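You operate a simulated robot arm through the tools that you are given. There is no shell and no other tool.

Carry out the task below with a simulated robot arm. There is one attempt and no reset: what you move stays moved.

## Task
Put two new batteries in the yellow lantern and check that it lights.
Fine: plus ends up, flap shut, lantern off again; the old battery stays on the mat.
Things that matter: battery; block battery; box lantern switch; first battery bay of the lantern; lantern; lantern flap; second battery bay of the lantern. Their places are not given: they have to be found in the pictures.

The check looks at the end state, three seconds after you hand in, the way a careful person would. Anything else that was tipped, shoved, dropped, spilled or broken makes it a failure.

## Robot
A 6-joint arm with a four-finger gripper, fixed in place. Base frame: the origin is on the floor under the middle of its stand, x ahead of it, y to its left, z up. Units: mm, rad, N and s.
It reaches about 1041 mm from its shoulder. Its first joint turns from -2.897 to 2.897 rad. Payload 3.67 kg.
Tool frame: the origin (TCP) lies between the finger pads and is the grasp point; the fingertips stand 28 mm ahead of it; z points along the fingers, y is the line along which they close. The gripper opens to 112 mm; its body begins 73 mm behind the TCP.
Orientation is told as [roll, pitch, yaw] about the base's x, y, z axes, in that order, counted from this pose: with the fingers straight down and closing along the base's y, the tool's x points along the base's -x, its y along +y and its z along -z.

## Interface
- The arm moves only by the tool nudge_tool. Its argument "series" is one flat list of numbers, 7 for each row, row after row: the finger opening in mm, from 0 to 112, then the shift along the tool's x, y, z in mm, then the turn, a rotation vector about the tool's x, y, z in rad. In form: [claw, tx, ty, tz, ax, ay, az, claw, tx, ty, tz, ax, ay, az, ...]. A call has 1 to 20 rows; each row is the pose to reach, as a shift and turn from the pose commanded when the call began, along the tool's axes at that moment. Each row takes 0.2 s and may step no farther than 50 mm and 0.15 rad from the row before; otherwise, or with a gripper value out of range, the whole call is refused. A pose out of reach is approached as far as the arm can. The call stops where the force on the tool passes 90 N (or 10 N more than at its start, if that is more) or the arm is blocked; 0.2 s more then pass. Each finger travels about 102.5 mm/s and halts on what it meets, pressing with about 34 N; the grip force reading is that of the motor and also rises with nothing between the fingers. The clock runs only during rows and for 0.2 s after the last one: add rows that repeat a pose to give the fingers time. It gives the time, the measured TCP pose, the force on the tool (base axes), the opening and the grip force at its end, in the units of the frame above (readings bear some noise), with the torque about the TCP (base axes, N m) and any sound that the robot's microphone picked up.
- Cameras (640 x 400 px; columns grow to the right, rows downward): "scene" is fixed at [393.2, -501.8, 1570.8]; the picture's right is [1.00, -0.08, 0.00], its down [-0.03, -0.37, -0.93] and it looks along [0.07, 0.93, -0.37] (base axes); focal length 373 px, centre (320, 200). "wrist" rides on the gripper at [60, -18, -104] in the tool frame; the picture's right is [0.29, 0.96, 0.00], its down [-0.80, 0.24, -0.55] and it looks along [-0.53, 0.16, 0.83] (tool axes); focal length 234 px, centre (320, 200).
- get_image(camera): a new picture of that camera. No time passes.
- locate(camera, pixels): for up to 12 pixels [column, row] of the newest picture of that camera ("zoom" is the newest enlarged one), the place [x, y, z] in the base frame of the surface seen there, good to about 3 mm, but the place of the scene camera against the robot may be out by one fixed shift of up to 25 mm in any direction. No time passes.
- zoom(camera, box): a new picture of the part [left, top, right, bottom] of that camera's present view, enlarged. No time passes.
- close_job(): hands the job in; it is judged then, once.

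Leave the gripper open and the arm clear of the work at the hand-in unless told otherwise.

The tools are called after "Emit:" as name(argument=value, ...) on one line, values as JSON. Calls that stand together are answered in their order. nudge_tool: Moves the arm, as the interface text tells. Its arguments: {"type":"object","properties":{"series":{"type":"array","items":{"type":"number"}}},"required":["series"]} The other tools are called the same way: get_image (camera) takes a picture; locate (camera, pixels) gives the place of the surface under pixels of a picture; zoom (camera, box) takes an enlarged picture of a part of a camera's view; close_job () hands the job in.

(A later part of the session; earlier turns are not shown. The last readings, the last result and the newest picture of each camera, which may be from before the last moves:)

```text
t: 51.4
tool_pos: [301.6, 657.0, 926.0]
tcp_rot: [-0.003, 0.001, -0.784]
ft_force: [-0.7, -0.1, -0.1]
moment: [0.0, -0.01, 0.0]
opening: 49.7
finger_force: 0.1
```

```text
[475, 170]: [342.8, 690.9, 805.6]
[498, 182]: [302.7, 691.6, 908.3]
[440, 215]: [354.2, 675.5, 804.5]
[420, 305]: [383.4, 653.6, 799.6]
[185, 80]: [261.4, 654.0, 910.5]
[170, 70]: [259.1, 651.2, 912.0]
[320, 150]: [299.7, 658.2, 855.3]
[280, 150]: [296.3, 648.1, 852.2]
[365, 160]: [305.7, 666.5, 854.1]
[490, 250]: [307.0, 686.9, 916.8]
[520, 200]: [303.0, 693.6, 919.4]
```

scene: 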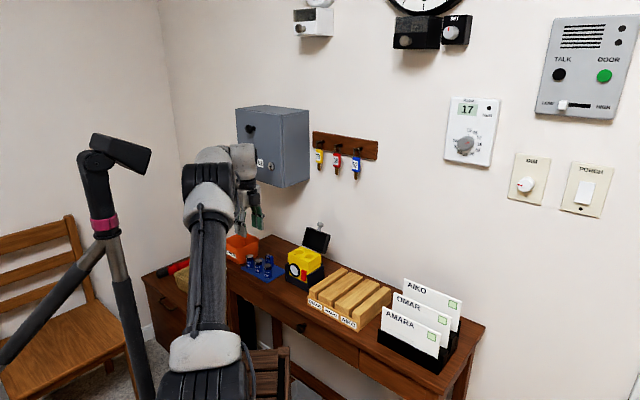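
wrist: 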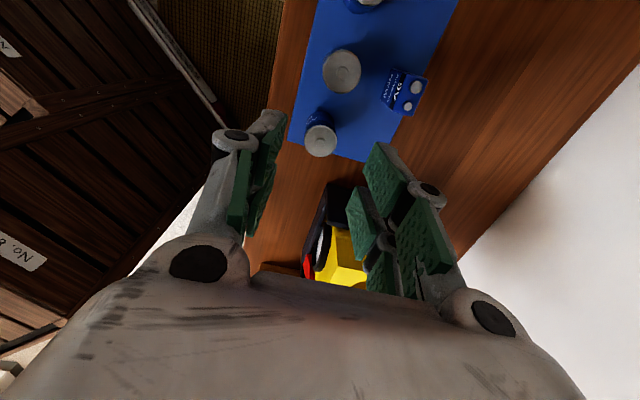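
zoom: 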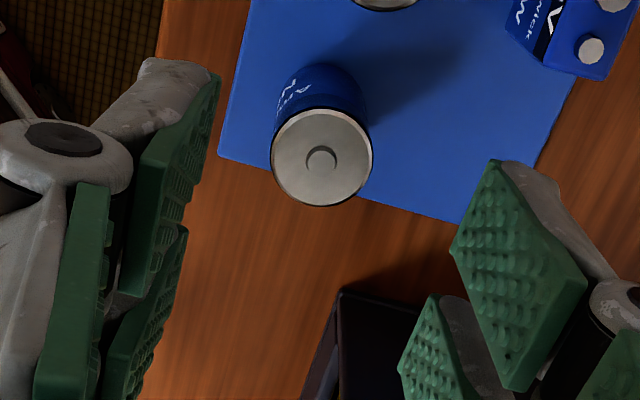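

Fingertips are ~19 mm ahead of the TCP at this opening (about 25 at the battery's width). I'll descend to TCP z=862 so the pads hold the top ~16 mm of the battery.

Emit:
nudge_tool(series=[50, 0.4, 0, 22, 0, 0, 0, 50, 0.8, 0, 44, 0, 0, 0, 50, 0.8, 0, 64, 0, 0, 0, 50, 0.8, 0, 64, 0, 0, 0])

Emit:
get_image(camera="wrist")

Emit:
zoom(camera="scene", box=[230, 222, 310, 292])

```text
t: 52.4
tool_pos: [299.2, 657.7, 862.4]
tcp_rot: [-0.001, 0.002, -0.783]
ft_force: [-0.6, 0.0, 0.6]
moment: [0.01, 0.02, 0.0]
opening: 49.9
finger_force: 0.2
```

```text
taken
```

wrist: 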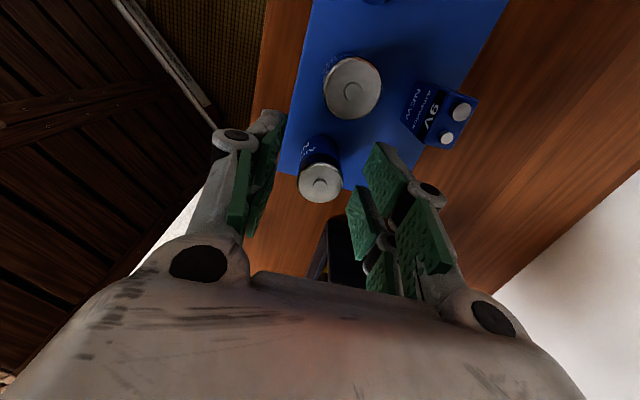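

```text
5.71 times, centred on (270, 257) of scene
```

zoom: 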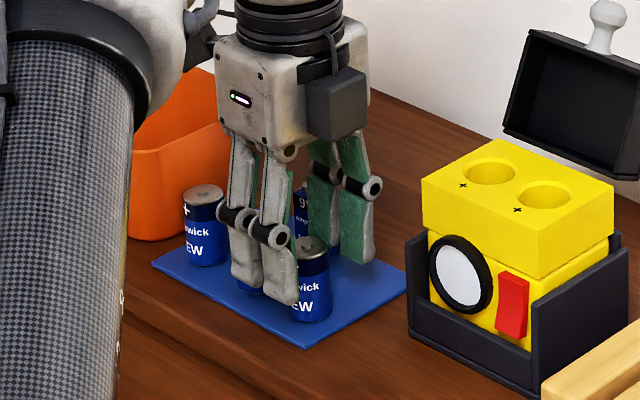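

The fingers are beside NEW #1. I'll close on it.

Emit:
nudge_tool(series=[42, 0, 0, 0, 0, 0, 0, 34, 0, 0, 0, 0, 0, 0, 28, 0, 0, 0, 0, 0, 0, 24, 0, 0, 0, 0, 0, 0, 20, 0, 0, 0, 0, 0, 0, 20, 0, 0, 0, 0, 0, 0])

Emit:
get_image(camera="wrist")

```text
t: 53.8
tool_pos: [300.3, 657.4, 861.8]
tcp_rot: [-0.002, 0.001, -0.784]
ft_force: [0.2, 0.3, -0.4]
moment: [-0.02, 0.0, 0.02]
opening: 24.3
finger_force: 34.3
```

```text
taken
```

wrist: 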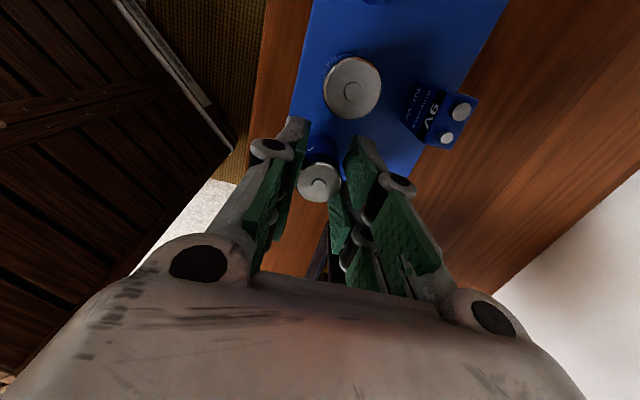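

Gripped at 24.3 mm with 34 N. I'll lift straight up, gently first, to z≈960.

Emit:
nudge_tool(series=[20, 0, 0, -8, 0, 0, 0, 20, 0, 0, -20, 0, 0, 0, 20, 0, 0, -45, 0, 0, 0, 20, 0, 0, -75, 0, 0, 0, 20, 0, 0, -110, 0, 0, 0, 20, 0, 0, -110, 0, 0, 0])

Emit:
zoom(camera="scene", box=[220, 202, 320, 292])

Emit:
get_image(camera="wrist")

```text
t: 55.2
tool_pos: [299.9, 657.5, 971.9]
tcp_rot: [-0.002, -0.001, -0.784]
ft_force: [0.3, -0.8, -1.2]
moment: [0.0, -0.04, 0.03]
opening: 24.4
finger_force: 34.1
```

```text
4.44 times, centred on (270, 247) of scene
```

zoom: 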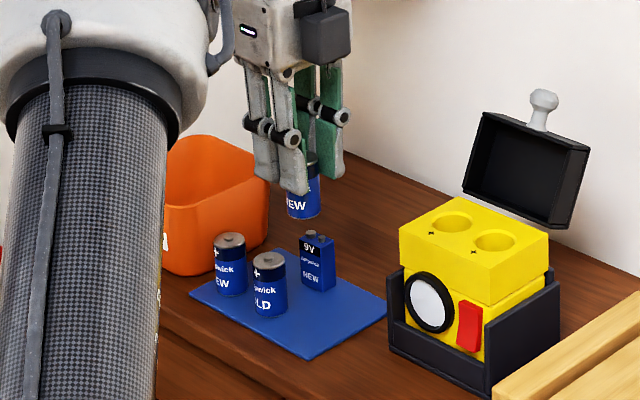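

```text
taken
```

wrist: 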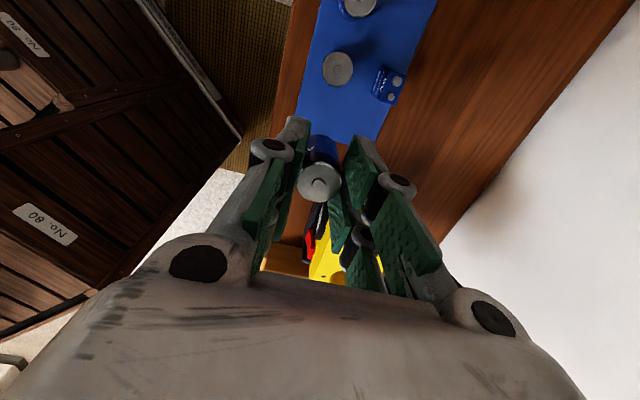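

NEW #1 is held securely, its plus end up. I'll raise to z≈1012 and rotate the yaw back by −90° so that the fingers close along u for placement.

Emit:
nudge_tool(series=[20, 0, 0, -10, 0, 0, -0.143, 20, 0, 0, -20, 0, 0, -0.286, 20, 0, 0, -30, 0, 0, -0.429, 20, 0, 0, -40, 0, 0, -0.571, 20, 0, 0, -40, 0, 0, -0.714, 20, 0, 0, -40, 0, 0, -0.857, 20, 0, 0, -40, 0, 0, -1.0, 20, 0, 0, -40, 0, 0, -1.143, 20, 0, 0, -40, 0, 0, -1.286, 20, 0, 0, -40, 0, 0, -1.428, 20, 0, 0, -40, 0, 0, -1.571, 20, 0, 0, -40, 0, 0, -1.571])

Emit:
get_image(camera="wrist")

```text
t: 57.8
tool_pos: [300.7, 656.6, 1011.7]
tcp_rot: [0.0, 0.002, 0.79]
ft_force: [0.3, 0.8, -0.4]
moment: [0.01, -0.01, -0.03]
opening: 24.0
finger_force: 33.6
```

```text
taken
```

wrist: 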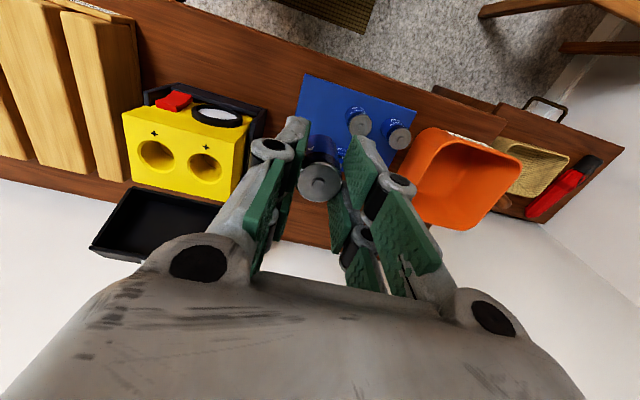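

Good. From here the lid and bays are visible at the left; I'll zoom and measure the lid rim position and bay rims again.

Emit:
zoom(camera="wrist", box=[80, 70, 280, 270])

Emit:
locate(camera="zoom", pixels=[[150, 235], [145, 375], [33, 350], [275, 268], [120, 300], [130, 240], [305, 105], [170, 85], [155, 170], [235, 195], [192, 120], [280, 130]])

```text
2.00 times, centred on (180, 170) of wrist
```

zoom: 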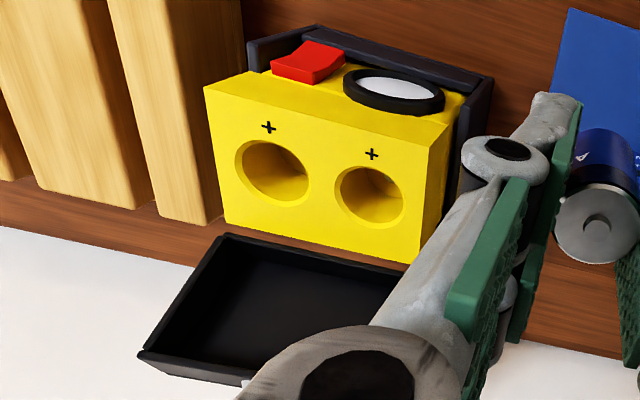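

```text
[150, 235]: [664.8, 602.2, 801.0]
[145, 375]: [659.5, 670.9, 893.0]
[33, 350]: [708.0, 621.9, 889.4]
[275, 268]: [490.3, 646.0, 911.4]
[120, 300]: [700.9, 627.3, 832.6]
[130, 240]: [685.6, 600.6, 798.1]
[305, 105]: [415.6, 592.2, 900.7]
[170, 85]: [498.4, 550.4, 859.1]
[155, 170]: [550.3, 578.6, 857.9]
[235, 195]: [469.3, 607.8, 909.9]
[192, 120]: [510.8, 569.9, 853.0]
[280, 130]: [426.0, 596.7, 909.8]
```

I'll pick pixels right on the lid rim and inside it.

Emit:
locate(camera="zoom", pixels=[[223, 238], [300, 255], [350, 268], [185, 290], [148, 352], [210, 365], [230, 300], [300, 300], [180, 335], [250, 340], [380, 275]])

```text
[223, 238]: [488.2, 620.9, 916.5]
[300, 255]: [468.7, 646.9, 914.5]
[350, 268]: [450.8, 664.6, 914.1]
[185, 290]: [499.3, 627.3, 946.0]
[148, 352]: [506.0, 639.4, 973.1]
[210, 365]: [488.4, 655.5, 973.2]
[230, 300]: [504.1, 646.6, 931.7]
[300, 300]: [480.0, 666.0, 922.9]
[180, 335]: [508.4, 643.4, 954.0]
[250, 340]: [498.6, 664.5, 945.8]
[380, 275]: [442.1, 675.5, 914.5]
```

The lid rests ~112° open, its rim ≥784 in d, so there's ample room. Re-measuring the bay rims from this viewpoint.

Emit:
locate(camera="zoom", pixels=[[232, 167], [312, 179], [267, 136], [279, 210], [331, 189], [409, 199], [368, 162], [379, 232], [222, 215], [415, 258], [208, 92], [445, 125]])

```text
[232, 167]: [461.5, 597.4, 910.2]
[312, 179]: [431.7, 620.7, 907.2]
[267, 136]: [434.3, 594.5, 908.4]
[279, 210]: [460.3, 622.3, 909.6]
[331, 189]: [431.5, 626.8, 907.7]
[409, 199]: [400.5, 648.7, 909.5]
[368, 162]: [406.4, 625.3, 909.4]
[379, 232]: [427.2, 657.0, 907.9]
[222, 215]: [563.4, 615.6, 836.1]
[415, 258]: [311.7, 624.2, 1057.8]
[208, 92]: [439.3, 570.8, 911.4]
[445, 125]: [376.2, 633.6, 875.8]
```

Bay 1 ≈ (446.5, 609.0), bay 2 ≈ (416.4, 640.0). The battery's nub at (319,183) sits on the tool axis. I'll carry it over bay 1 at height z≈1012.

Emit:
nudge_tool(series=[20, -12, -34, 0, 0, 0, 0, 20, -30, -69, 0, 0, 0, 0, 20, -50, -103, 0, 0, 0, 0, 20, -69.3, -137.5, 0, 0, 0, 0, 20, -69.3, -137.5, 0, 0, 0, 0])

Emit:
get_image(camera="wrist")

Emit:
zoom(camera="scene", box=[258, 192, 344, 292])

```text
t: 59.0
tool_pos: [445.3, 608.9, 1009.9]
tcp_rot: [0.0, 0.001, 0.787]
ft_force: [-0.6, 0.9, -1.0]
moment: [0.0, 0.01, -0.01]
opening: 24.0
finger_force: 33.8
```

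```text
taken
```

wrist: 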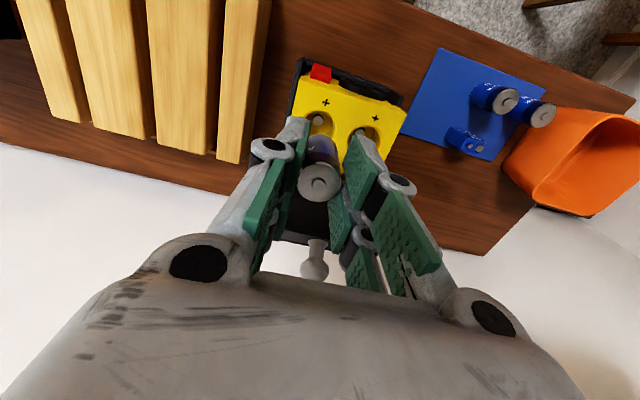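

```text
4.00 times, centred on (301, 242) of scene
```

zoom: 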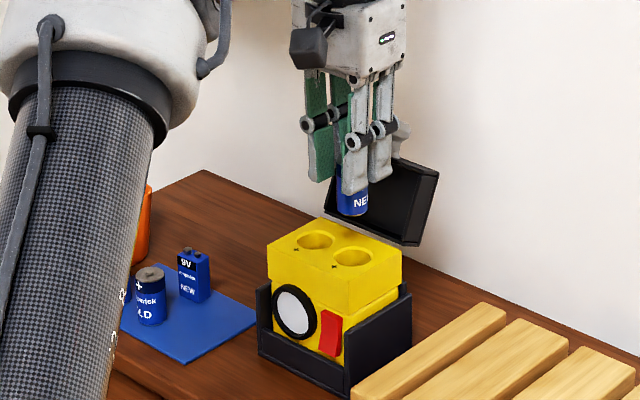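

I'll zoom the wrist view around the battery and bay 1 to judge alignment before lowering.

Emit:
zoom(camera="wrist", box=[270, 80, 400, 210])

Emit:
locate(camera="zoom", pixels=[[232, 90], [240, 70], [380, 95], [400, 130], [250, 110], [243, 265], [215, 265], [275, 265], [225, 100], [130, 130]])

```text
3.08 times, centred on (335, 145) of wrist
```

zoom: 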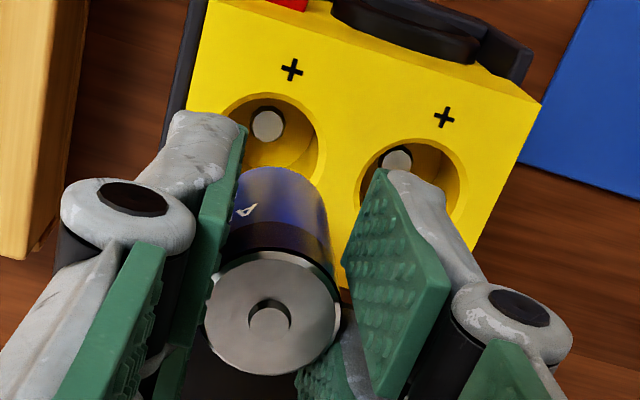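

```text
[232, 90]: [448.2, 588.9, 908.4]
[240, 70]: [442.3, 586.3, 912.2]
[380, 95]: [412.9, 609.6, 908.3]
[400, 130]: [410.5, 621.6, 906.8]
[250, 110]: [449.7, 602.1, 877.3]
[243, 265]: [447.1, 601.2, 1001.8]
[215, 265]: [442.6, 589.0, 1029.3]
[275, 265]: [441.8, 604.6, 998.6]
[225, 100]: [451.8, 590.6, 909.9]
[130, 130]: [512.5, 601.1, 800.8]
```

I'll zoom tighter on the two bay rims for a finer alignment estimate.

Emit:
zoom(camera="wrist", box=[295, 85, 385, 155])

```text
5.71 times, centred on (340, 120) of wrist
```

zoom: 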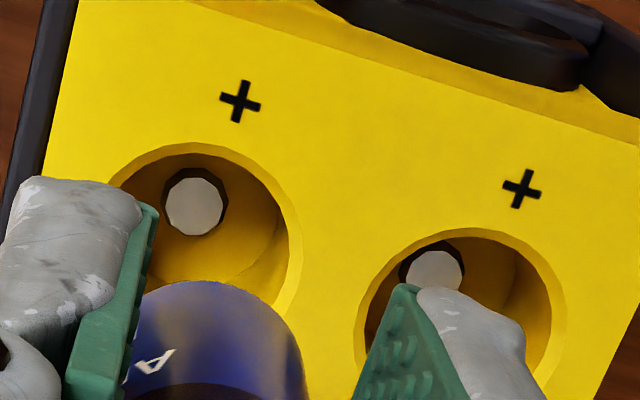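

Projection puts bay 1 a couple of mm toward −u/−d from the axis; averaging with the located values I'll correct by (tx +0.9, ty −1.8) and lower so the battery's bottom is ~8 mm above the rim.

Emit:
nudge_tool(series=[20, 0.5, -0.9, 0, 0, 0, 0, 20, 0.9, -1.8, 16, 0, 0, 0, 20, 0.9, -1.8, 32, 0, 0, 0, 20, 0.9, -1.8, 32, 0, 0, 0])

Emit:
zoom(camera="wrist", box=[275, 95, 385, 205])

Emit:
zoom(camera="scene", box=[283, 212, 333, 262])

```text
t: 60.0
tool_pos: [447.2, 607.4, 979.4]
tcp_rot: [0.002, 0.001, 0.788]
ft_force: [0.3, -0.1, -1.0]
moment: [0.04, -0.01, 0.0]
opening: 23.9
finger_force: 34.1
```

```text
3.64 times, centred on (330, 150) of wrist
```

zoom: 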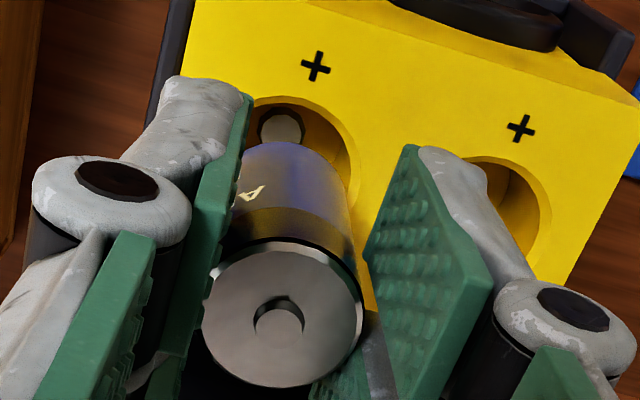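

```text
8.00 times, centred on (308, 237) of scene
```

zoom: 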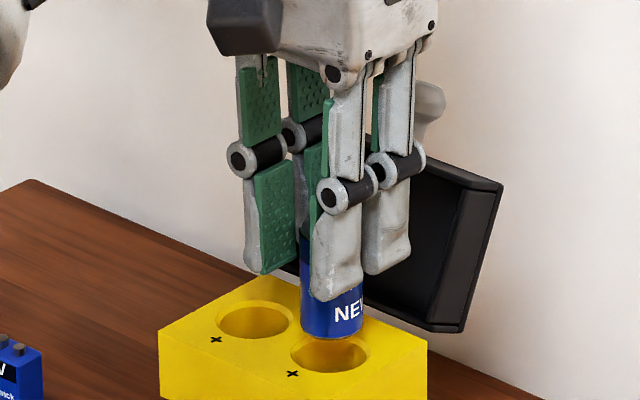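

Wrist projection says within 1 mm; the scene suggests the battery is slightly deep in d. I'll shift 1 mm toward −d and lower 13 mm so the bottom enters the chamfer, then check forces.

Emit:
nudge_tool(series=[20, 1, 0, 4, 0, 0, 0, 20, 1, 0, 8, 0, 0, 0, 20, 1, 0, 11, 0, 0, 0, 20, 1, 0, 13, 0, 0, 0, 20, 1, 0, 13, 0, 0, 0])

Emit:
zoom(camera="scene", box=[283, 212, 333, 262])

Emit:
zoom(camera="wrist", box=[275, 95, 385, 205])

```text
t: 61.2
tool_pos: [446.0, 607.4, 966.4]
tcp_rot: [0.001, 0.0, 0.787]
ft_force: [0.0, -0.5, -0.9]
moment: [0.0, 0.01, -0.02]
opening: 24.0
finger_force: 34.3
```

```text
8.00 times, centred on (308, 237) of scene
```

zoom: 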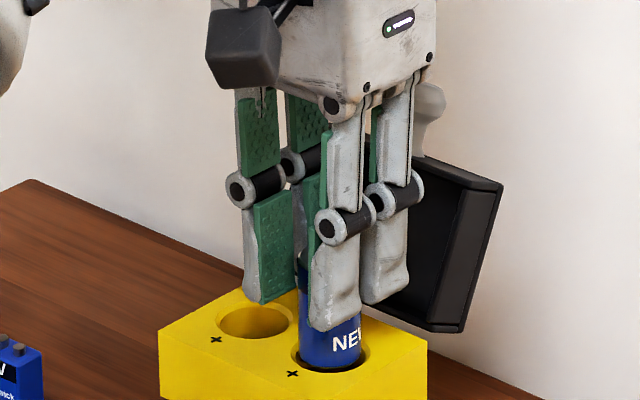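

```text
3.64 times, centred on (330, 150) of wrist
```

zoom: 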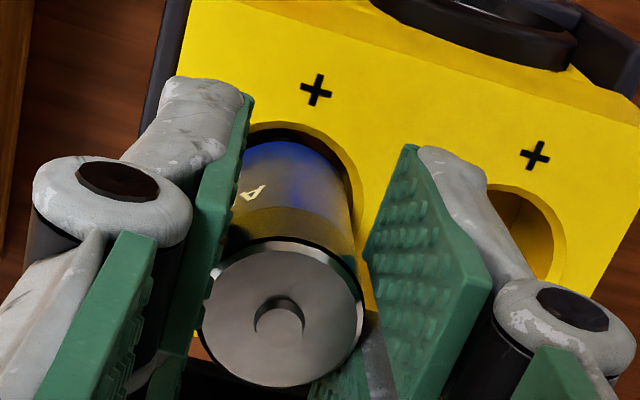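

The battery's bottom is entering the bore with no force, well centred. I'll lower 8 mm more.

Emit:
nudge_tool(series=[20, 0, 0, 3, 0, 0, 0, 20, 0, 0, 6, 0, 0, 0, 20, 0, 0, 8, 0, 0, 0, 20, 0, 0, 8, 0, 0, 0])

```text
t: 62.2
tool_pos: [446.4, 607.3, 958.5]
tcp_rot: [0.001, 0.001, 0.786]
ft_force: [0.3, -0.8, -0.7]
moment: [0.02, 0.04, 0.03]
opening: 23.6
finger_force: 33.6
```

Still free. Tips are well above the body, so I'll keep lowering by 14 mm (bottom to ≈884.5).

Emit:
nudge_tool(series=[20, 0, 0, 4, 0, 0, 0, 20, 0, 0, 8, 0, 0, 0, 20, 0, 0, 11, 0, 0, 0, 20, 0, 0, 14, 0, 0, 0, 20, 0, 0, 14, 0, 0, 0])

Emit:
zoom(camera="scene", box=[283, 212, 333, 262])

```text
t: 63.4
tool_pos: [447.3, 606.9, 945.2]
tcp_rot: [0.001, 0.002, 0.787]
ft_force: [-0.6, -0.7, -0.9]
moment: [0.01, -0.05, -0.01]
opening: 23.8
finger_force: 33.9
```

```text
8.00 times, centred on (308, 237) of scene
```

zoom: 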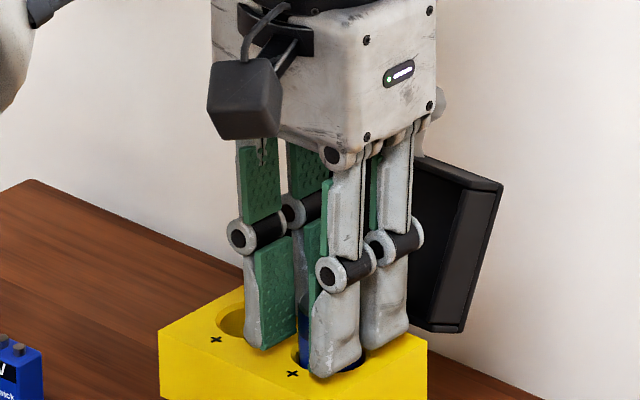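

I'll lower 3 mm more and watch for contact before releasing.

Emit:
nudge_tool(series=[20, 0, 0, 1.5, 0, 0, 0, 20, 0, 0, 3, 0, 0, 0, 20, 0, 0, 3, 0, 0, 0])

```text
t: 64.2
tool_pos: [447.3, 607.7, 940.7]
tcp_rot: [0.002, 0.002, 0.787]
ft_force: [-0.5, 0.1, -0.3]
moment: [0.01, 0.03, -0.01]
opening: 23.5
finger_force: 34.5
```

I'll release: open slowly to 40 while holding the pose.

Emit:
nudge_tool(series=[25, 0, 0, 0, 0, 0, 0, 29, 0, 0, 0, 0, 0, 0, 34, 0, 0, 0, 0, 0, 0, 40, 0, 0, 0, 0, 0, 0, 40, 0, 0, 0, 0, 0, 0])

Emit:
get_image(camera="wrist")

```text
t: 65.4
tool_pos: [446.4, 606.3, 941.0]
tcp_rot: [0.0, 0.0, 0.787]
ft_force: [-0.6, 0.3, -0.5]
moment: [-0.01, 0.02, 0.0]
opening: 40.3
finger_force: 0.1
```

```text
taken
```

wrist: 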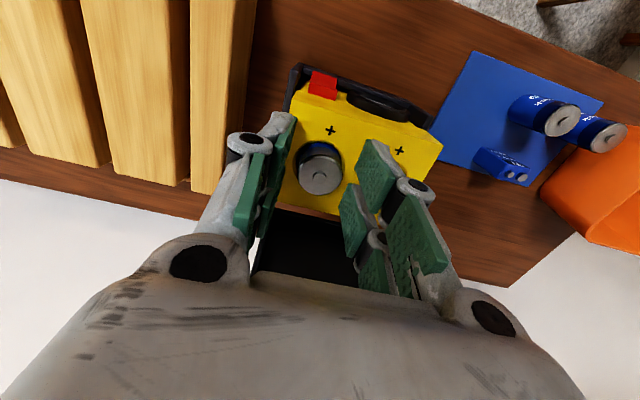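

The battery sits upright in bay 1. I'll withdraw straight up and check its height.

Emit:
nudge_tool(series=[40, 0, 0, -15, 0, 0, 0, 40, 0, 0, -40, 0, 0, 0, 60, 0, 0, -70, 0, 0, 0, 80, 30, 0, -90, 0, 0, 0, 80, 30, 0, -90, 0, 0, 0])

Emit:
zoom(camera="wrist", box=[260, 80, 400, 220])

Emit:
zoom(camera="scene", box=[268, 202, 344, 292])

```text
t: 66.6
tool_pos: [425.2, 585.1, 1030.3]
tcp_rot: [-0.002, 0.0, 0.788]
ft_force: [-0.6, -0.8, -0.1]
moment: [0.06, 0.01, -0.01]
opening: 79.9
finger_force: 0.1
```

```text
2.86 times, centred on (330, 150) of wrist
```

zoom: 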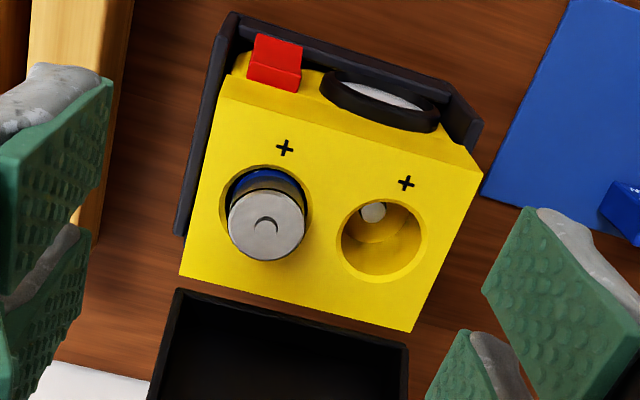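

```text
4.44 times, centred on (306, 247) of scene
```

zoom: 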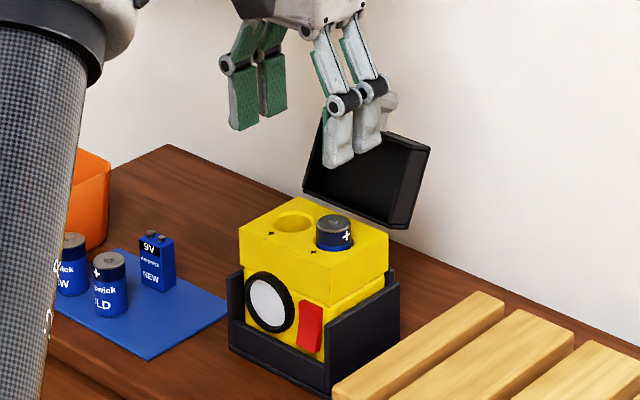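

Battery 1 is in bay 1. I'll measure its top height and the bay 2 rim from this view.

Emit:
locate(camera="zoom", pixels=[[250, 210], [285, 215], [250, 238], [285, 240], [266, 224], [335, 238], [430, 240], [385, 196], [382, 284], [345, 210], [420, 268], [372, 210]])

```text
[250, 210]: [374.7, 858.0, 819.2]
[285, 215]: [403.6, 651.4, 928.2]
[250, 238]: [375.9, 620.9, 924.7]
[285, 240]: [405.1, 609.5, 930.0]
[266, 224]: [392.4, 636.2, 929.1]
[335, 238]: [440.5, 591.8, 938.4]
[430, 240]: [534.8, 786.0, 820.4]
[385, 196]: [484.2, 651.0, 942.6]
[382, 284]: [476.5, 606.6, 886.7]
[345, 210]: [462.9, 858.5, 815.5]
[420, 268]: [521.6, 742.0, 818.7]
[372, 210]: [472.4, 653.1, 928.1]
```

That used the scene zoom (the newest). I'll redo with the wrist zoom alone.

Emit:
zoom(camera="wrist", box=[260, 80, 400, 220])

Emit:
locate(camera="zoom", pixels=[[250, 210], [285, 215], [250, 238], [285, 240], [266, 226], [335, 238], [430, 240], [385, 196], [382, 284], [345, 210], [420, 268], [372, 210]])

```text
2.86 times, centred on (330, 150) of wrist
```

zoom: 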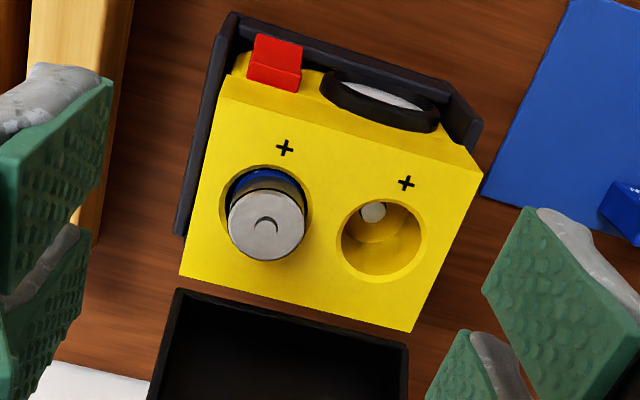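

```text
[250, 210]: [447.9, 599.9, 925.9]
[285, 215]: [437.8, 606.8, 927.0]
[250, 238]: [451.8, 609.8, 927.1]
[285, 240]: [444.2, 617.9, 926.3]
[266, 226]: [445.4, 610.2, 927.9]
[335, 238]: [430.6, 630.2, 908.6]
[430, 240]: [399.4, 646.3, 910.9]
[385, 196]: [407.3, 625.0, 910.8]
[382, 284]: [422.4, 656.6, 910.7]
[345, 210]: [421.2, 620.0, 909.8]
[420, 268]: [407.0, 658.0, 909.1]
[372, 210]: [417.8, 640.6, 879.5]
```

Battery 1's top is at z≈926.5, fully down. Now to NEW #2 at (u 351.9, d 679): I'll move across while yawing +90° so the fingers close along d again, ending at z≈971 above it.

Emit:
nudge_tool(series=[60, 10, 20, 0, 0, 0, 0, 50, 20, 45, 0, 0, 0, 0, 50, 30, 75, 5, 0, 0, 0.1, 50, 36.2, 100, 10, 0, 0, 0.24, 50, 36.2, 120, 15, 0, 0, 0.38, 50, 36.2, 140, 20, 0, 0, 0.52, 50, 36.2, 160, 25, 0, 0, 0.66, 50, 36.2, 180, 30, 0, 0, 0.8, 50, 36.2, 200, 35, 0, 0, 0.94, 50, 36.2, 220, 40, 0, 0, 1.08, 50, 36.2, 238.5, 45, 0, 0, 1.22, 50, 36.2, 238.5, 50, 0, 0, 1.36, 50, 36.2, 238.5, 55, 0, 0, 1.5, 50, 36.2, 238.5, 60, 0, 0, 1.571, 50, 36.2, 238.5, 60, 0, 0, 1.571])

Emit:
get_image(camera="wrist")

Emit:
get_image(camera="scene")

```text
t: 69.8
tool_pos: [233.8, 709.6, 969.5]
tcp_rot: [-0.001, 0.0, -0.784]
ft_force: [0.5, 0.9, 0.5]
moment: [0.01, -0.01, 0.0]
opening: 50.2
finger_force: 0.1
out of reach, approached as far as the arm can: row 10, 11, 12, 13, 14, 15
```

```text
taken
```

wrist: 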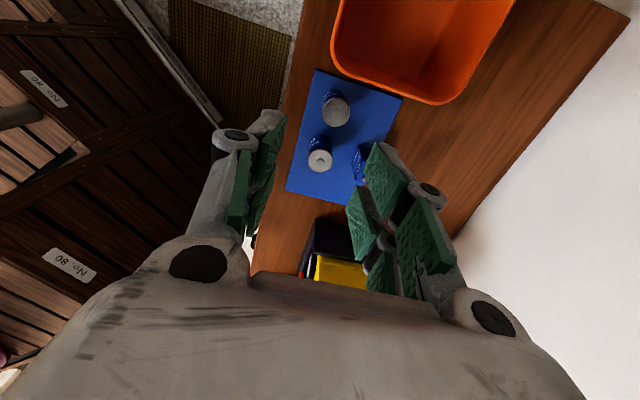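

```text
taken
```

scene: 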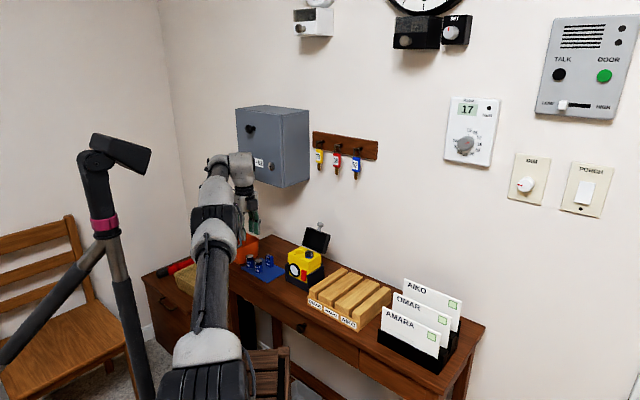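

With that yaw the arm can't quite reach NEW #2 (it stopped ~20 mm short, no contact). The opposite yaw (turned 180°, fingers still closing along d) should suit the wrist better. I'll rotate −3.0 rad here in free space.

Emit:
nudge_tool(series=[50, 0, 0, 0, 0, 0, -0.15, 50, 0, 0, 0, 0, 0, -0.3, 50, 0, 0, 0, 0, 0, -0.45, 50, 0, 0, 0, 0, 0, -0.6, 50, 0, 0, 0, 0, 0, -0.75, 50, 0, 0, 0, 0, 0, -0.9, 50, 0, 0, 0, 0, 0, -1.05, 50, 0, 0, 0, 0, 0, -1.2, 50, 0, 0, 0, 0, 0, -1.35, 50, 0, 0, 0, 0, 0, -1.5, 50, 0, 0, 0, 0, 0, -1.65, 50, 0, 0, 0, 0, 0, -1.8, 50, 0, 0, 0, 0, 0, -1.95, 50, 0, 0, 0, 0, 0, -2.1, 50, 0, 0, 0, 0, 0, -2.25, 50, 0, 0, 0, 0, 0, -2.4, 50, 0, 0, 0, 0, 0, -2.55, 50, 0, 0, 0, 0, 0, -2.7, 50, 0, 0, 0, 0, 0, -2.85, 50, 0, 0, 0, 0, 0, -3.0])

Emit:
get_image(camera="scene")

```text
t: 74.0
tool_pos: [233.4, 710.2, 969.8]
tcp_rot: [0.001, 0.001, 2.219]
ft_force: [0.3, 0.1, -0.4]
moment: [0.0, -0.02, 0.01]
opening: 49.9
finger_force: 0.1
```

```text
taken
```

scene: 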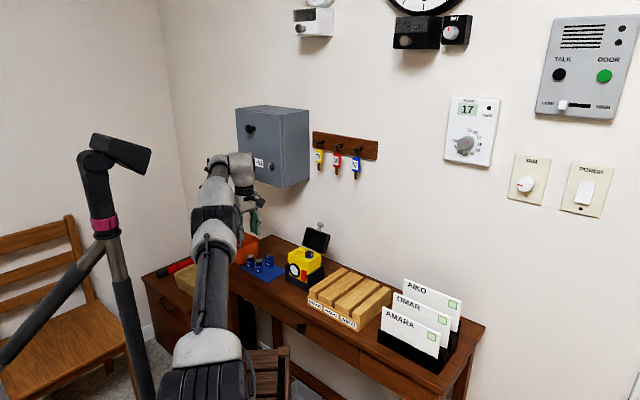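

Yaw 2.22 is fine. I'll add the last 0.137 rad and shift the ~19 mm to be above NEW #2 at (231.3, 729).

Emit:
nudge_tool(series=[50, -5.5, -3.2, 0, 0, 0, -0.07, 50, -11, -6.4, 0, 0, 0, -0.137, 50, -16.6, -9.7, 0, 0, 0, -0.137, 50, -16.6, -9.7, 0, 0, 0, -0.137])

Emit:
get_image(camera="wrist")

```text
t: 75.0
tool_pos: [233.6, 710.8, 966.9]
tcp_rot: [0.001, -0.001, 2.352]
ft_force: [-0.7, 0.4, -0.1]
moment: [-0.02, 0.02, 0.0]
opening: 49.9
finger_force: 0.0
out of reach, approached as far as the arm can: row 1, 2, 3, 4
```

```text
taken
```

wrist: 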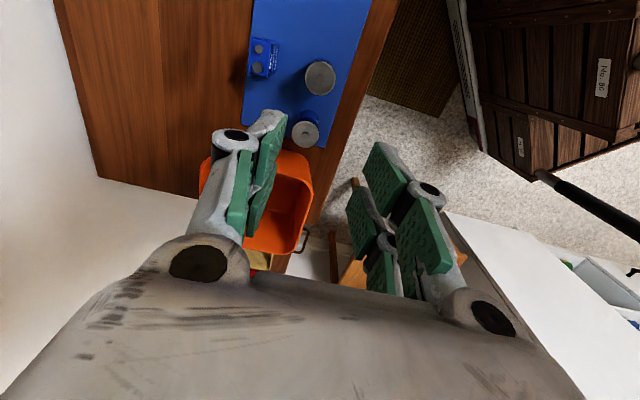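

The limit is positional, not yaw-related. Reach should be better lower down, so I'll descend here to z≈900 (tips ~880, still above battery tops) and then try the outward shift.

Emit:
nudge_tool(series=[50, 0, 0, 30, 0, 0, 0, 50, 0, 0, 55, 0, 0, 0, 50, 0, 0, 65, 0, 0, 0, 50, 0, 0, 65, 0, 0, 0])

```text
t: 76.0
tool_pos: [234.3, 710.4, 901.7]
tcp_rot: [0.002, 0.001, 2.352]
ft_force: [-0.2, 0.3, -0.1]
moment: [-0.01, 0.02, 0.03]
opening: 49.8
finger_force: 0.1
```

Now the outward shift to (u 351.9, d 679) at this height.

Emit:
nudge_tool(series=[50, -5, -4, 0, 0, 0, 0, 50, -10, -8, 0, 0, 0, 0, 50, -15.2, -11, 0, 0, 0, 0, 50, -15.2, -11, 0, 0, 0, 0])

Emit:
get_image(camera="wrist")

```text
t: 77.0
tool_pos: [232.8, 721.0, 902.2]
tcp_rot: [0.002, -0.002, 2.353]
ft_force: [0.5, 0.3, 0.6]
moment: [0.01, -0.02, 0.0]
opening: 50.2
finger_force: 0.2
out of reach, approached as far as the arm can: row 3, 4
```

```text
taken
```

wrist: 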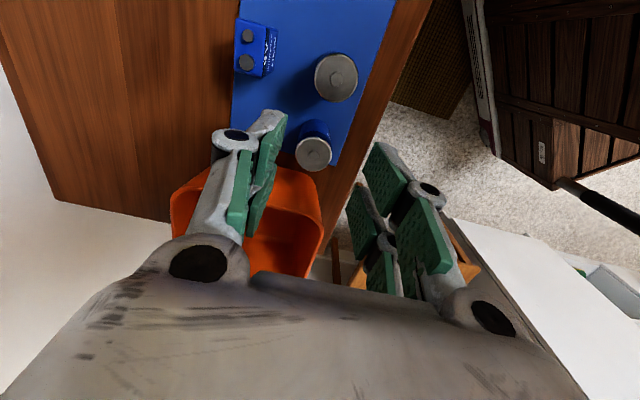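

Lower height gives more reach (now 8 mm short). The pads straddle the battery with clearance, so I'll descend to z≈864 here and then shift the rest.

Emit:
nudge_tool(series=[50, 0, 0, 13, 0, 0, 0, 50, 0, 0, 26, 0, 0, 0, 50, 0, 0, 38, 0, 0, 0, 50, 0, 0, 38, 0, 0, 0])

Emit:
get_image(camera="wrist")

```text
t: 78.0
tool_pos: [232.1, 721.5, 864.8]
tcp_rot: [0.002, -0.001, 2.353]
ft_force: [0.6, 0.0, -0.8]
moment: [0.01, 0.03, 0.0]
opening: 50.0
finger_force: 0.0
```

```text
taken
```

wrist: 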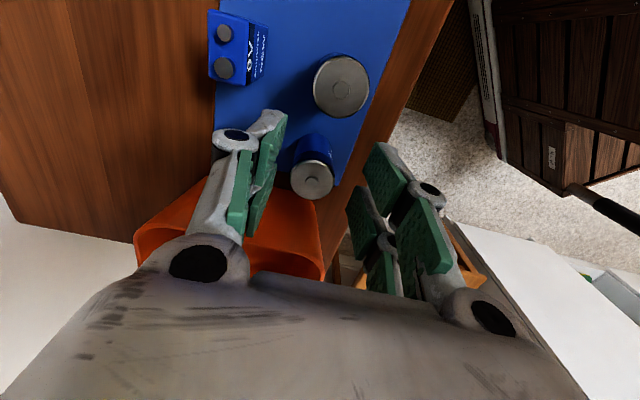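

Now the remaining shift (tx −6, ty −4.7) at this height.

Emit:
nudge_tool(series=[50, -2, -2, 0, 0, 0, 0, 50, -4, -3.5, 0, 0, 0, 0, 50, -6.1, -4.7, 0, 0, 0, 0, 50, -6.1, -4.7, 0, 0, 0, 0])

Emit:
zoom(camera="wrist", box=[220, 100, 420, 240])

Emit:
zoom(camera="scene", box=[220, 212, 300, 292])

```text
t: 79.0
tool_pos: [231.8, 725.4, 863.9]
tcp_rot: [0.003, 0.0, 2.352]
ft_force: [-0.2, -0.1, -0.6]
moment: [0.0, -0.04, -0.02]
opening: 50.1
finger_force: 0.1
out of reach, approached as far as the arm can: row 3, 4
```

```text
2.86 times, centred on (320, 170) of wrist
```

zoom: 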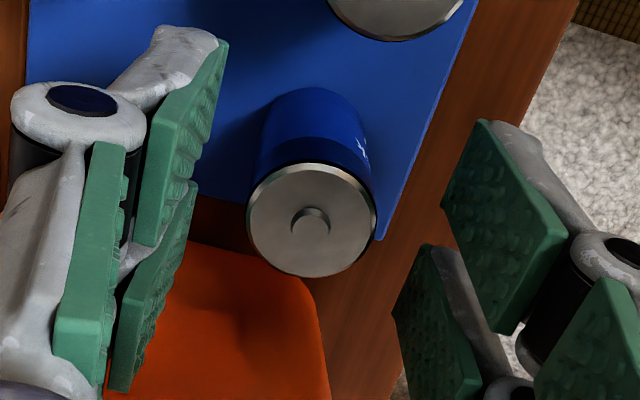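

```text
5.00 times, centred on (260, 252) of scene
```

zoom: 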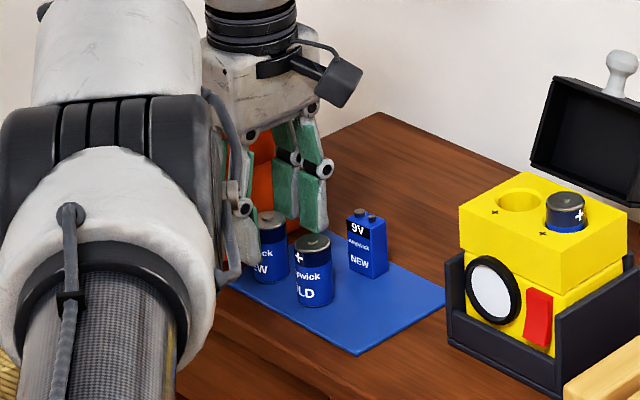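

The tool axis is within ~2 mm of the battery centre (battery slightly toward +d). That's fine for gripping. I'll close slowly.

Emit:
nudge_tool(series=[42, 0, 0, 0, 0, 0, 0, 35, 0, 0, 0, 0, 0, 0, 30, 0, 0, 0, 0, 0, 0, 27, 0, 0, 0, 0, 0, 0, 24, 0, 0, 0, 0, 0, 0, 20, 0, 0, 0, 0, 0, 0, 20, 0, 0, 0, 0, 0, 0])

Emit:
zoom(camera="wrist", box=[220, 100, 420, 240])

```text
t: 80.6
tool_pos: [231.0, 724.9, 864.4]
tcp_rot: [0.002, -0.001, 2.352]
ft_force: [0.0, 0.6, -0.3]
moment: [0.0, 0.03, 0.01]
opening: 22.7
finger_force: 33.7
```

```text
2.86 times, centred on (320, 170) of wrist
```

zoom: 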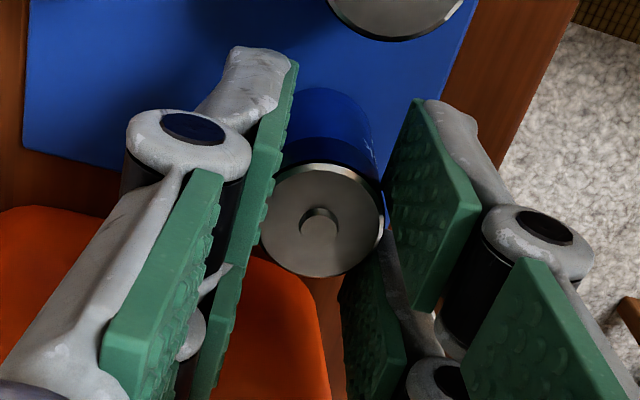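

Centred and gripped (22.7 mm, 34 N). I'll lift straight up 28 mm, then up and inward to z≈994.

Emit:
nudge_tool(series=[18, 0, 0, -6, 0, 0, 0, 18, 0, 0, -15, 0, 0, 0, 18, 0, 0, -28, 0, 0, 0, 18, 2, 5, -45, 0, 0, 0, 18, 6, 12, -70, 0, 0, 0, 18, 12, 20, -100, 0, 0, 0, 18, 20, 28, -130, 0, 0, 0, 18, 20, 28, -130, 0, 0, 0])

Emit:
zoom(camera="scene", box=[210, 182, 320, 292])

Emit:
get_image(camera="wrist")

```text
t: 82.4
tool_pos: [223.5, 704.5, 997.3]
tcp_rot: [0.001, -0.001, 2.353]
ft_force: [0.2, 0.3, -1.6]
moment: [-0.03, 0.0, 0.03]
opening: 23.1
finger_force: 33.5
out of reach, approached as far as the arm can: row 6, 7, 8
```

```text
3.64 times, centred on (265, 237) of scene
```

zoom: 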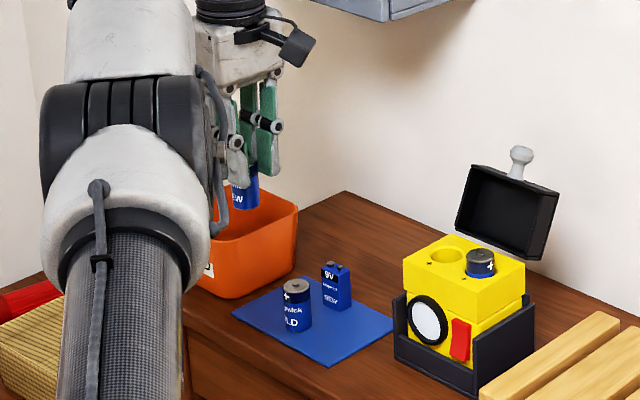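

```text
taken
```

wrist: 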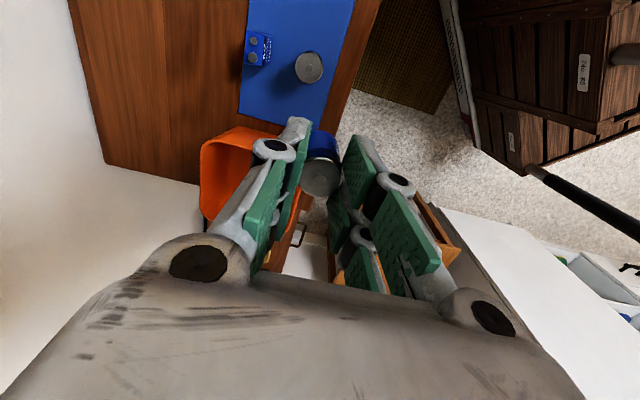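

NEW #2 is held plus-up; OLD and the block are untouched. I'll move toward the lantern (u≈250, d≈656, z≈1009) while rotating the yaw back to 0.785.

Emit:
nudge_tool(series=[18, 10, 0, -2, 0, 0, 0.1, 18, 20, 0, -4, 0, 0, 0.24, 18, 30, 0, -6, 0, 0, 0.38, 18, 40, 0, -8, 0, 0, 0.52, 18, 50, 0, -10, 0, 0, 0.66, 18, 60, 0, -12, 0, 0, 0.8, 18, 70, 0, -12, 0, 0, 0.94, 18, 80, 0, -12, 0, 0, 1.08, 18, 90, 0, -12, 0, 0, 1.22, 18, 90, 0, -12, 0, 0, 1.36, 18, 90, 0, -12, 0, 0, 1.5, 18, 90, 0, -12, 0, 0, 1.568, 18, 90, 0, -12, 0, 0, 1.568])

Emit:
get_image(camera="wrist")

```text
t: 85.2
tool_pos: [289.8, 627.6, 1007.4]
tcp_rot: [0.0, 0.003, 0.783]
ft_force: [-0.5, -0.8, -1.6]
moment: [0.03, -0.01, 0.03]
opening: 22.4
finger_force: 33.8
```

```text
taken
```

wrist: 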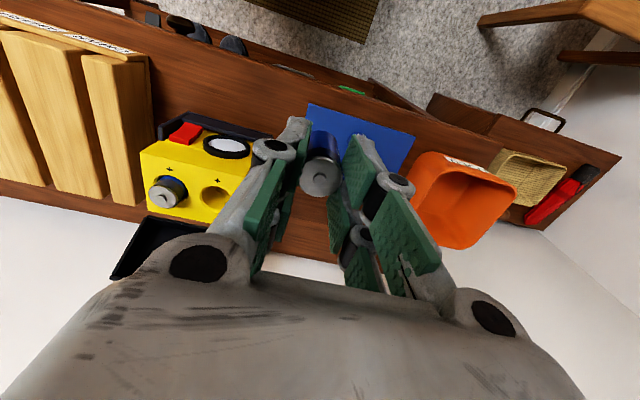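

Now I'll carry it over bay 2 (TCP target u 157.2, d 745.2).

Emit:
nudge_tool(series=[18, -24, -20.5, 0, 0, 0, 0, 18, -48, -41, 0, 0, 0, 0, 18, -72, -61.5, 0, 0, 0, 0, 18, -96.5, -81.7, 0, 0, 0, 0, 18, -96.5, -81.7, 0, 0, 0, 0])

Emit:
zoom(camera="wrist", box=[265, 85, 385, 205])

Emit:
zoom(camera="scene", box=[283, 202, 333, 262])

```text
t: 86.4
tool_pos: [417.1, 638.2, 1007.9]
tcp_rot: [0.002, 0.001, 0.785]
ft_force: [-0.2, 0.1, -1.5]
moment: [-0.01, -0.03, 0.0]
opening: 22.7
finger_force: 33.5
```

```text
3.33 times, centred on (325, 145) of wrist
```

zoom: 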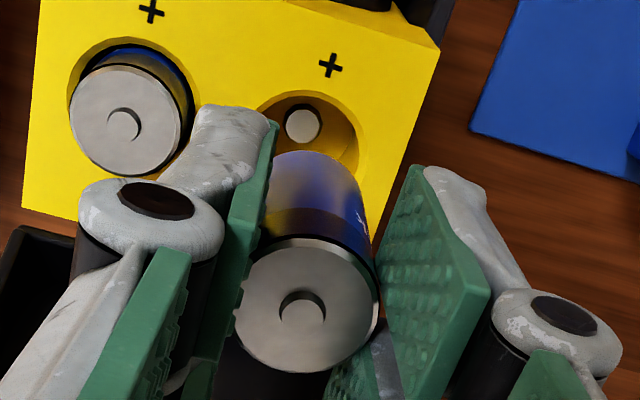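

```text
6.67 times, centred on (308, 232) of scene
```

zoom: 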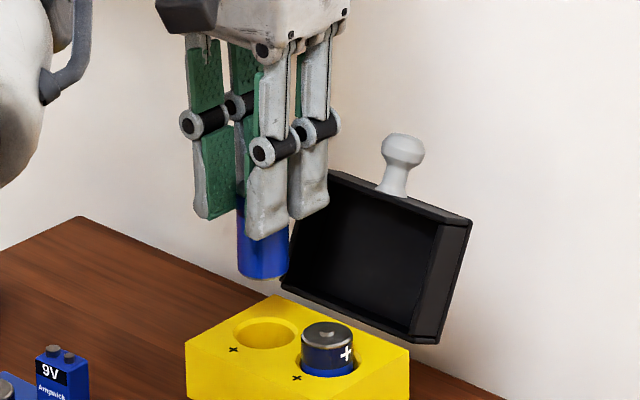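

Projection: bay 2 is ~1.3 mm toward +d and 0.8 mm toward +u from the battery's axis. I'll correct by (tx −1.0, ty +0.6) and lower 28 mm to just above the rim.

Emit:
nudge_tool(series=[18, -0.5, 0.3, 10, 0, 0, 0, 18, -1, 0.6, 20, 0, 0, 0, 18, -1, 0.6, 28, 0, 0, 0, 18, -1, 0.6, 28, 0, 0, 0])

Emit:
zoom(camera="wrist", box=[265, 95, 385, 215])

Emit:
zoom(camera="scene", box=[283, 212, 333, 262])

```text
t: 87.4
tool_pos: [416.1, 640.3, 978.2]
tcp_rot: [-0.001, 0.001, 0.785]
ft_force: [0.1, 0.6, -0.6]
moment: [-0.01, 0.0, 0.0]
opening: 22.4
finger_force: 33.6
```

```text
3.33 times, centred on (325, 155) of wrist
```

zoom: 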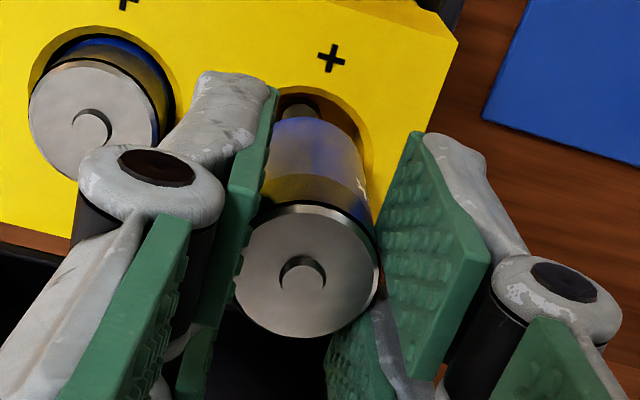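

```text
8.00 times, centred on (308, 237) of scene
```

zoom: 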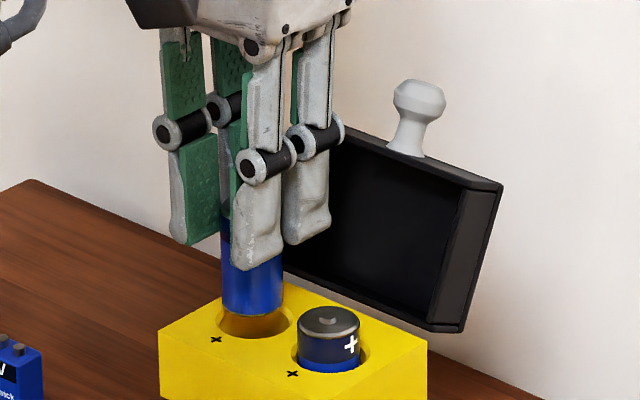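

Alignment is within ~1–2 mm. I'll shift 1 mm toward +d and lower 12 mm into the chamfer, checking force.

Emit:
nudge_tool(series=[18, -0.8, 0.3, 4, 0, 0, 0, 18, -0.8, 0.3, 7, 0, 0, 0, 18, -0.8, 0.3, 10, 0, 0, 0, 18, -0.8, 0.3, 12, 0, 0, 0, 18, -0.8, 0.3, 12, 0, 0, 0])

Emit:
zoom(camera="scene", box=[283, 212, 333, 262])

Emit:
zoom(camera="wrist", box=[265, 95, 385, 215])

```text
t: 88.6
tool_pos: [415.9, 639.0, 966.1]
tcp_rot: [0.0, 0.004, 0.786]
ft_force: [-0.3, 0.2, -0.3]
moment: [-0.01, 0.0, 0.02]
opening: 22.6
finger_force: 33.6
```

```text
8.00 times, centred on (308, 237) of scene
```

zoom: 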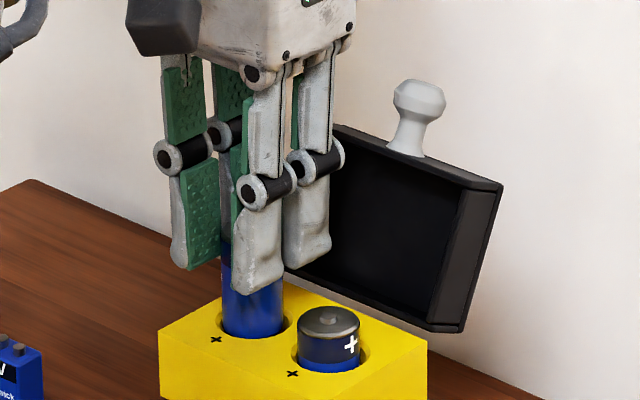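

```text
3.33 times, centred on (325, 155) of wrist
```

zoom: 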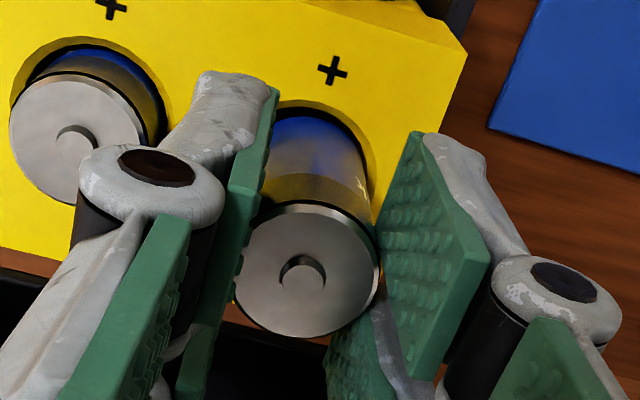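

The battery is in the bore's mouth, centred. I'll lower 9 mm more (tips then ~932, just above battery 1's top).

Emit:
nudge_tool(series=[18, 0, 0, 3, 0, 0, 0, 18, 0, 0, 6, 0, 0, 0, 18, 0, 0, 9, 0, 0, 0, 18, 0, 0, 9, 0, 0, 0])

Emit:
zoom(camera="scene", box=[283, 212, 333, 262])

Emit:
zoom(camera="wrist", box=[265, 95, 385, 215])

```text
t: 89.6
tool_pos: [416.7, 640.5, 957.1]
tcp_rot: [0.001, 0.001, 0.786]
ft_force: [0.8, -0.1, -1.2]
moment: [0.02, 0.02, 0.04]
opening: 22.7
finger_force: 34.4
```

```text
8.00 times, centred on (308, 237) of scene
```

zoom: 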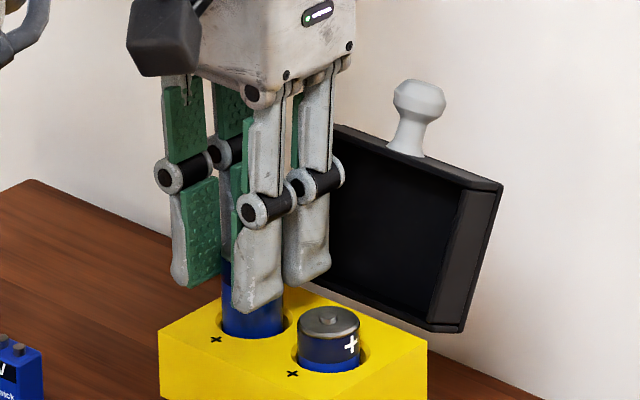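

```text
3.33 times, centred on (325, 155) of wrist
```

zoom: 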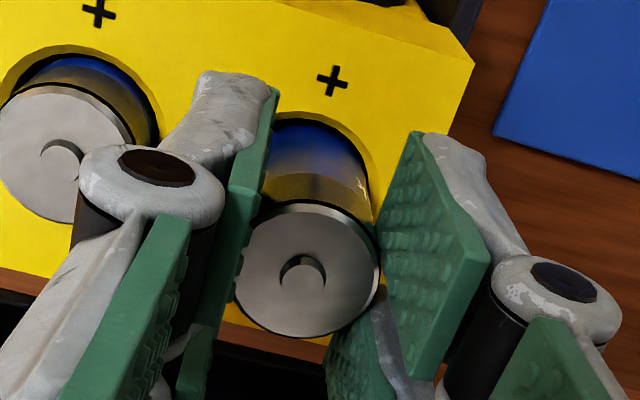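

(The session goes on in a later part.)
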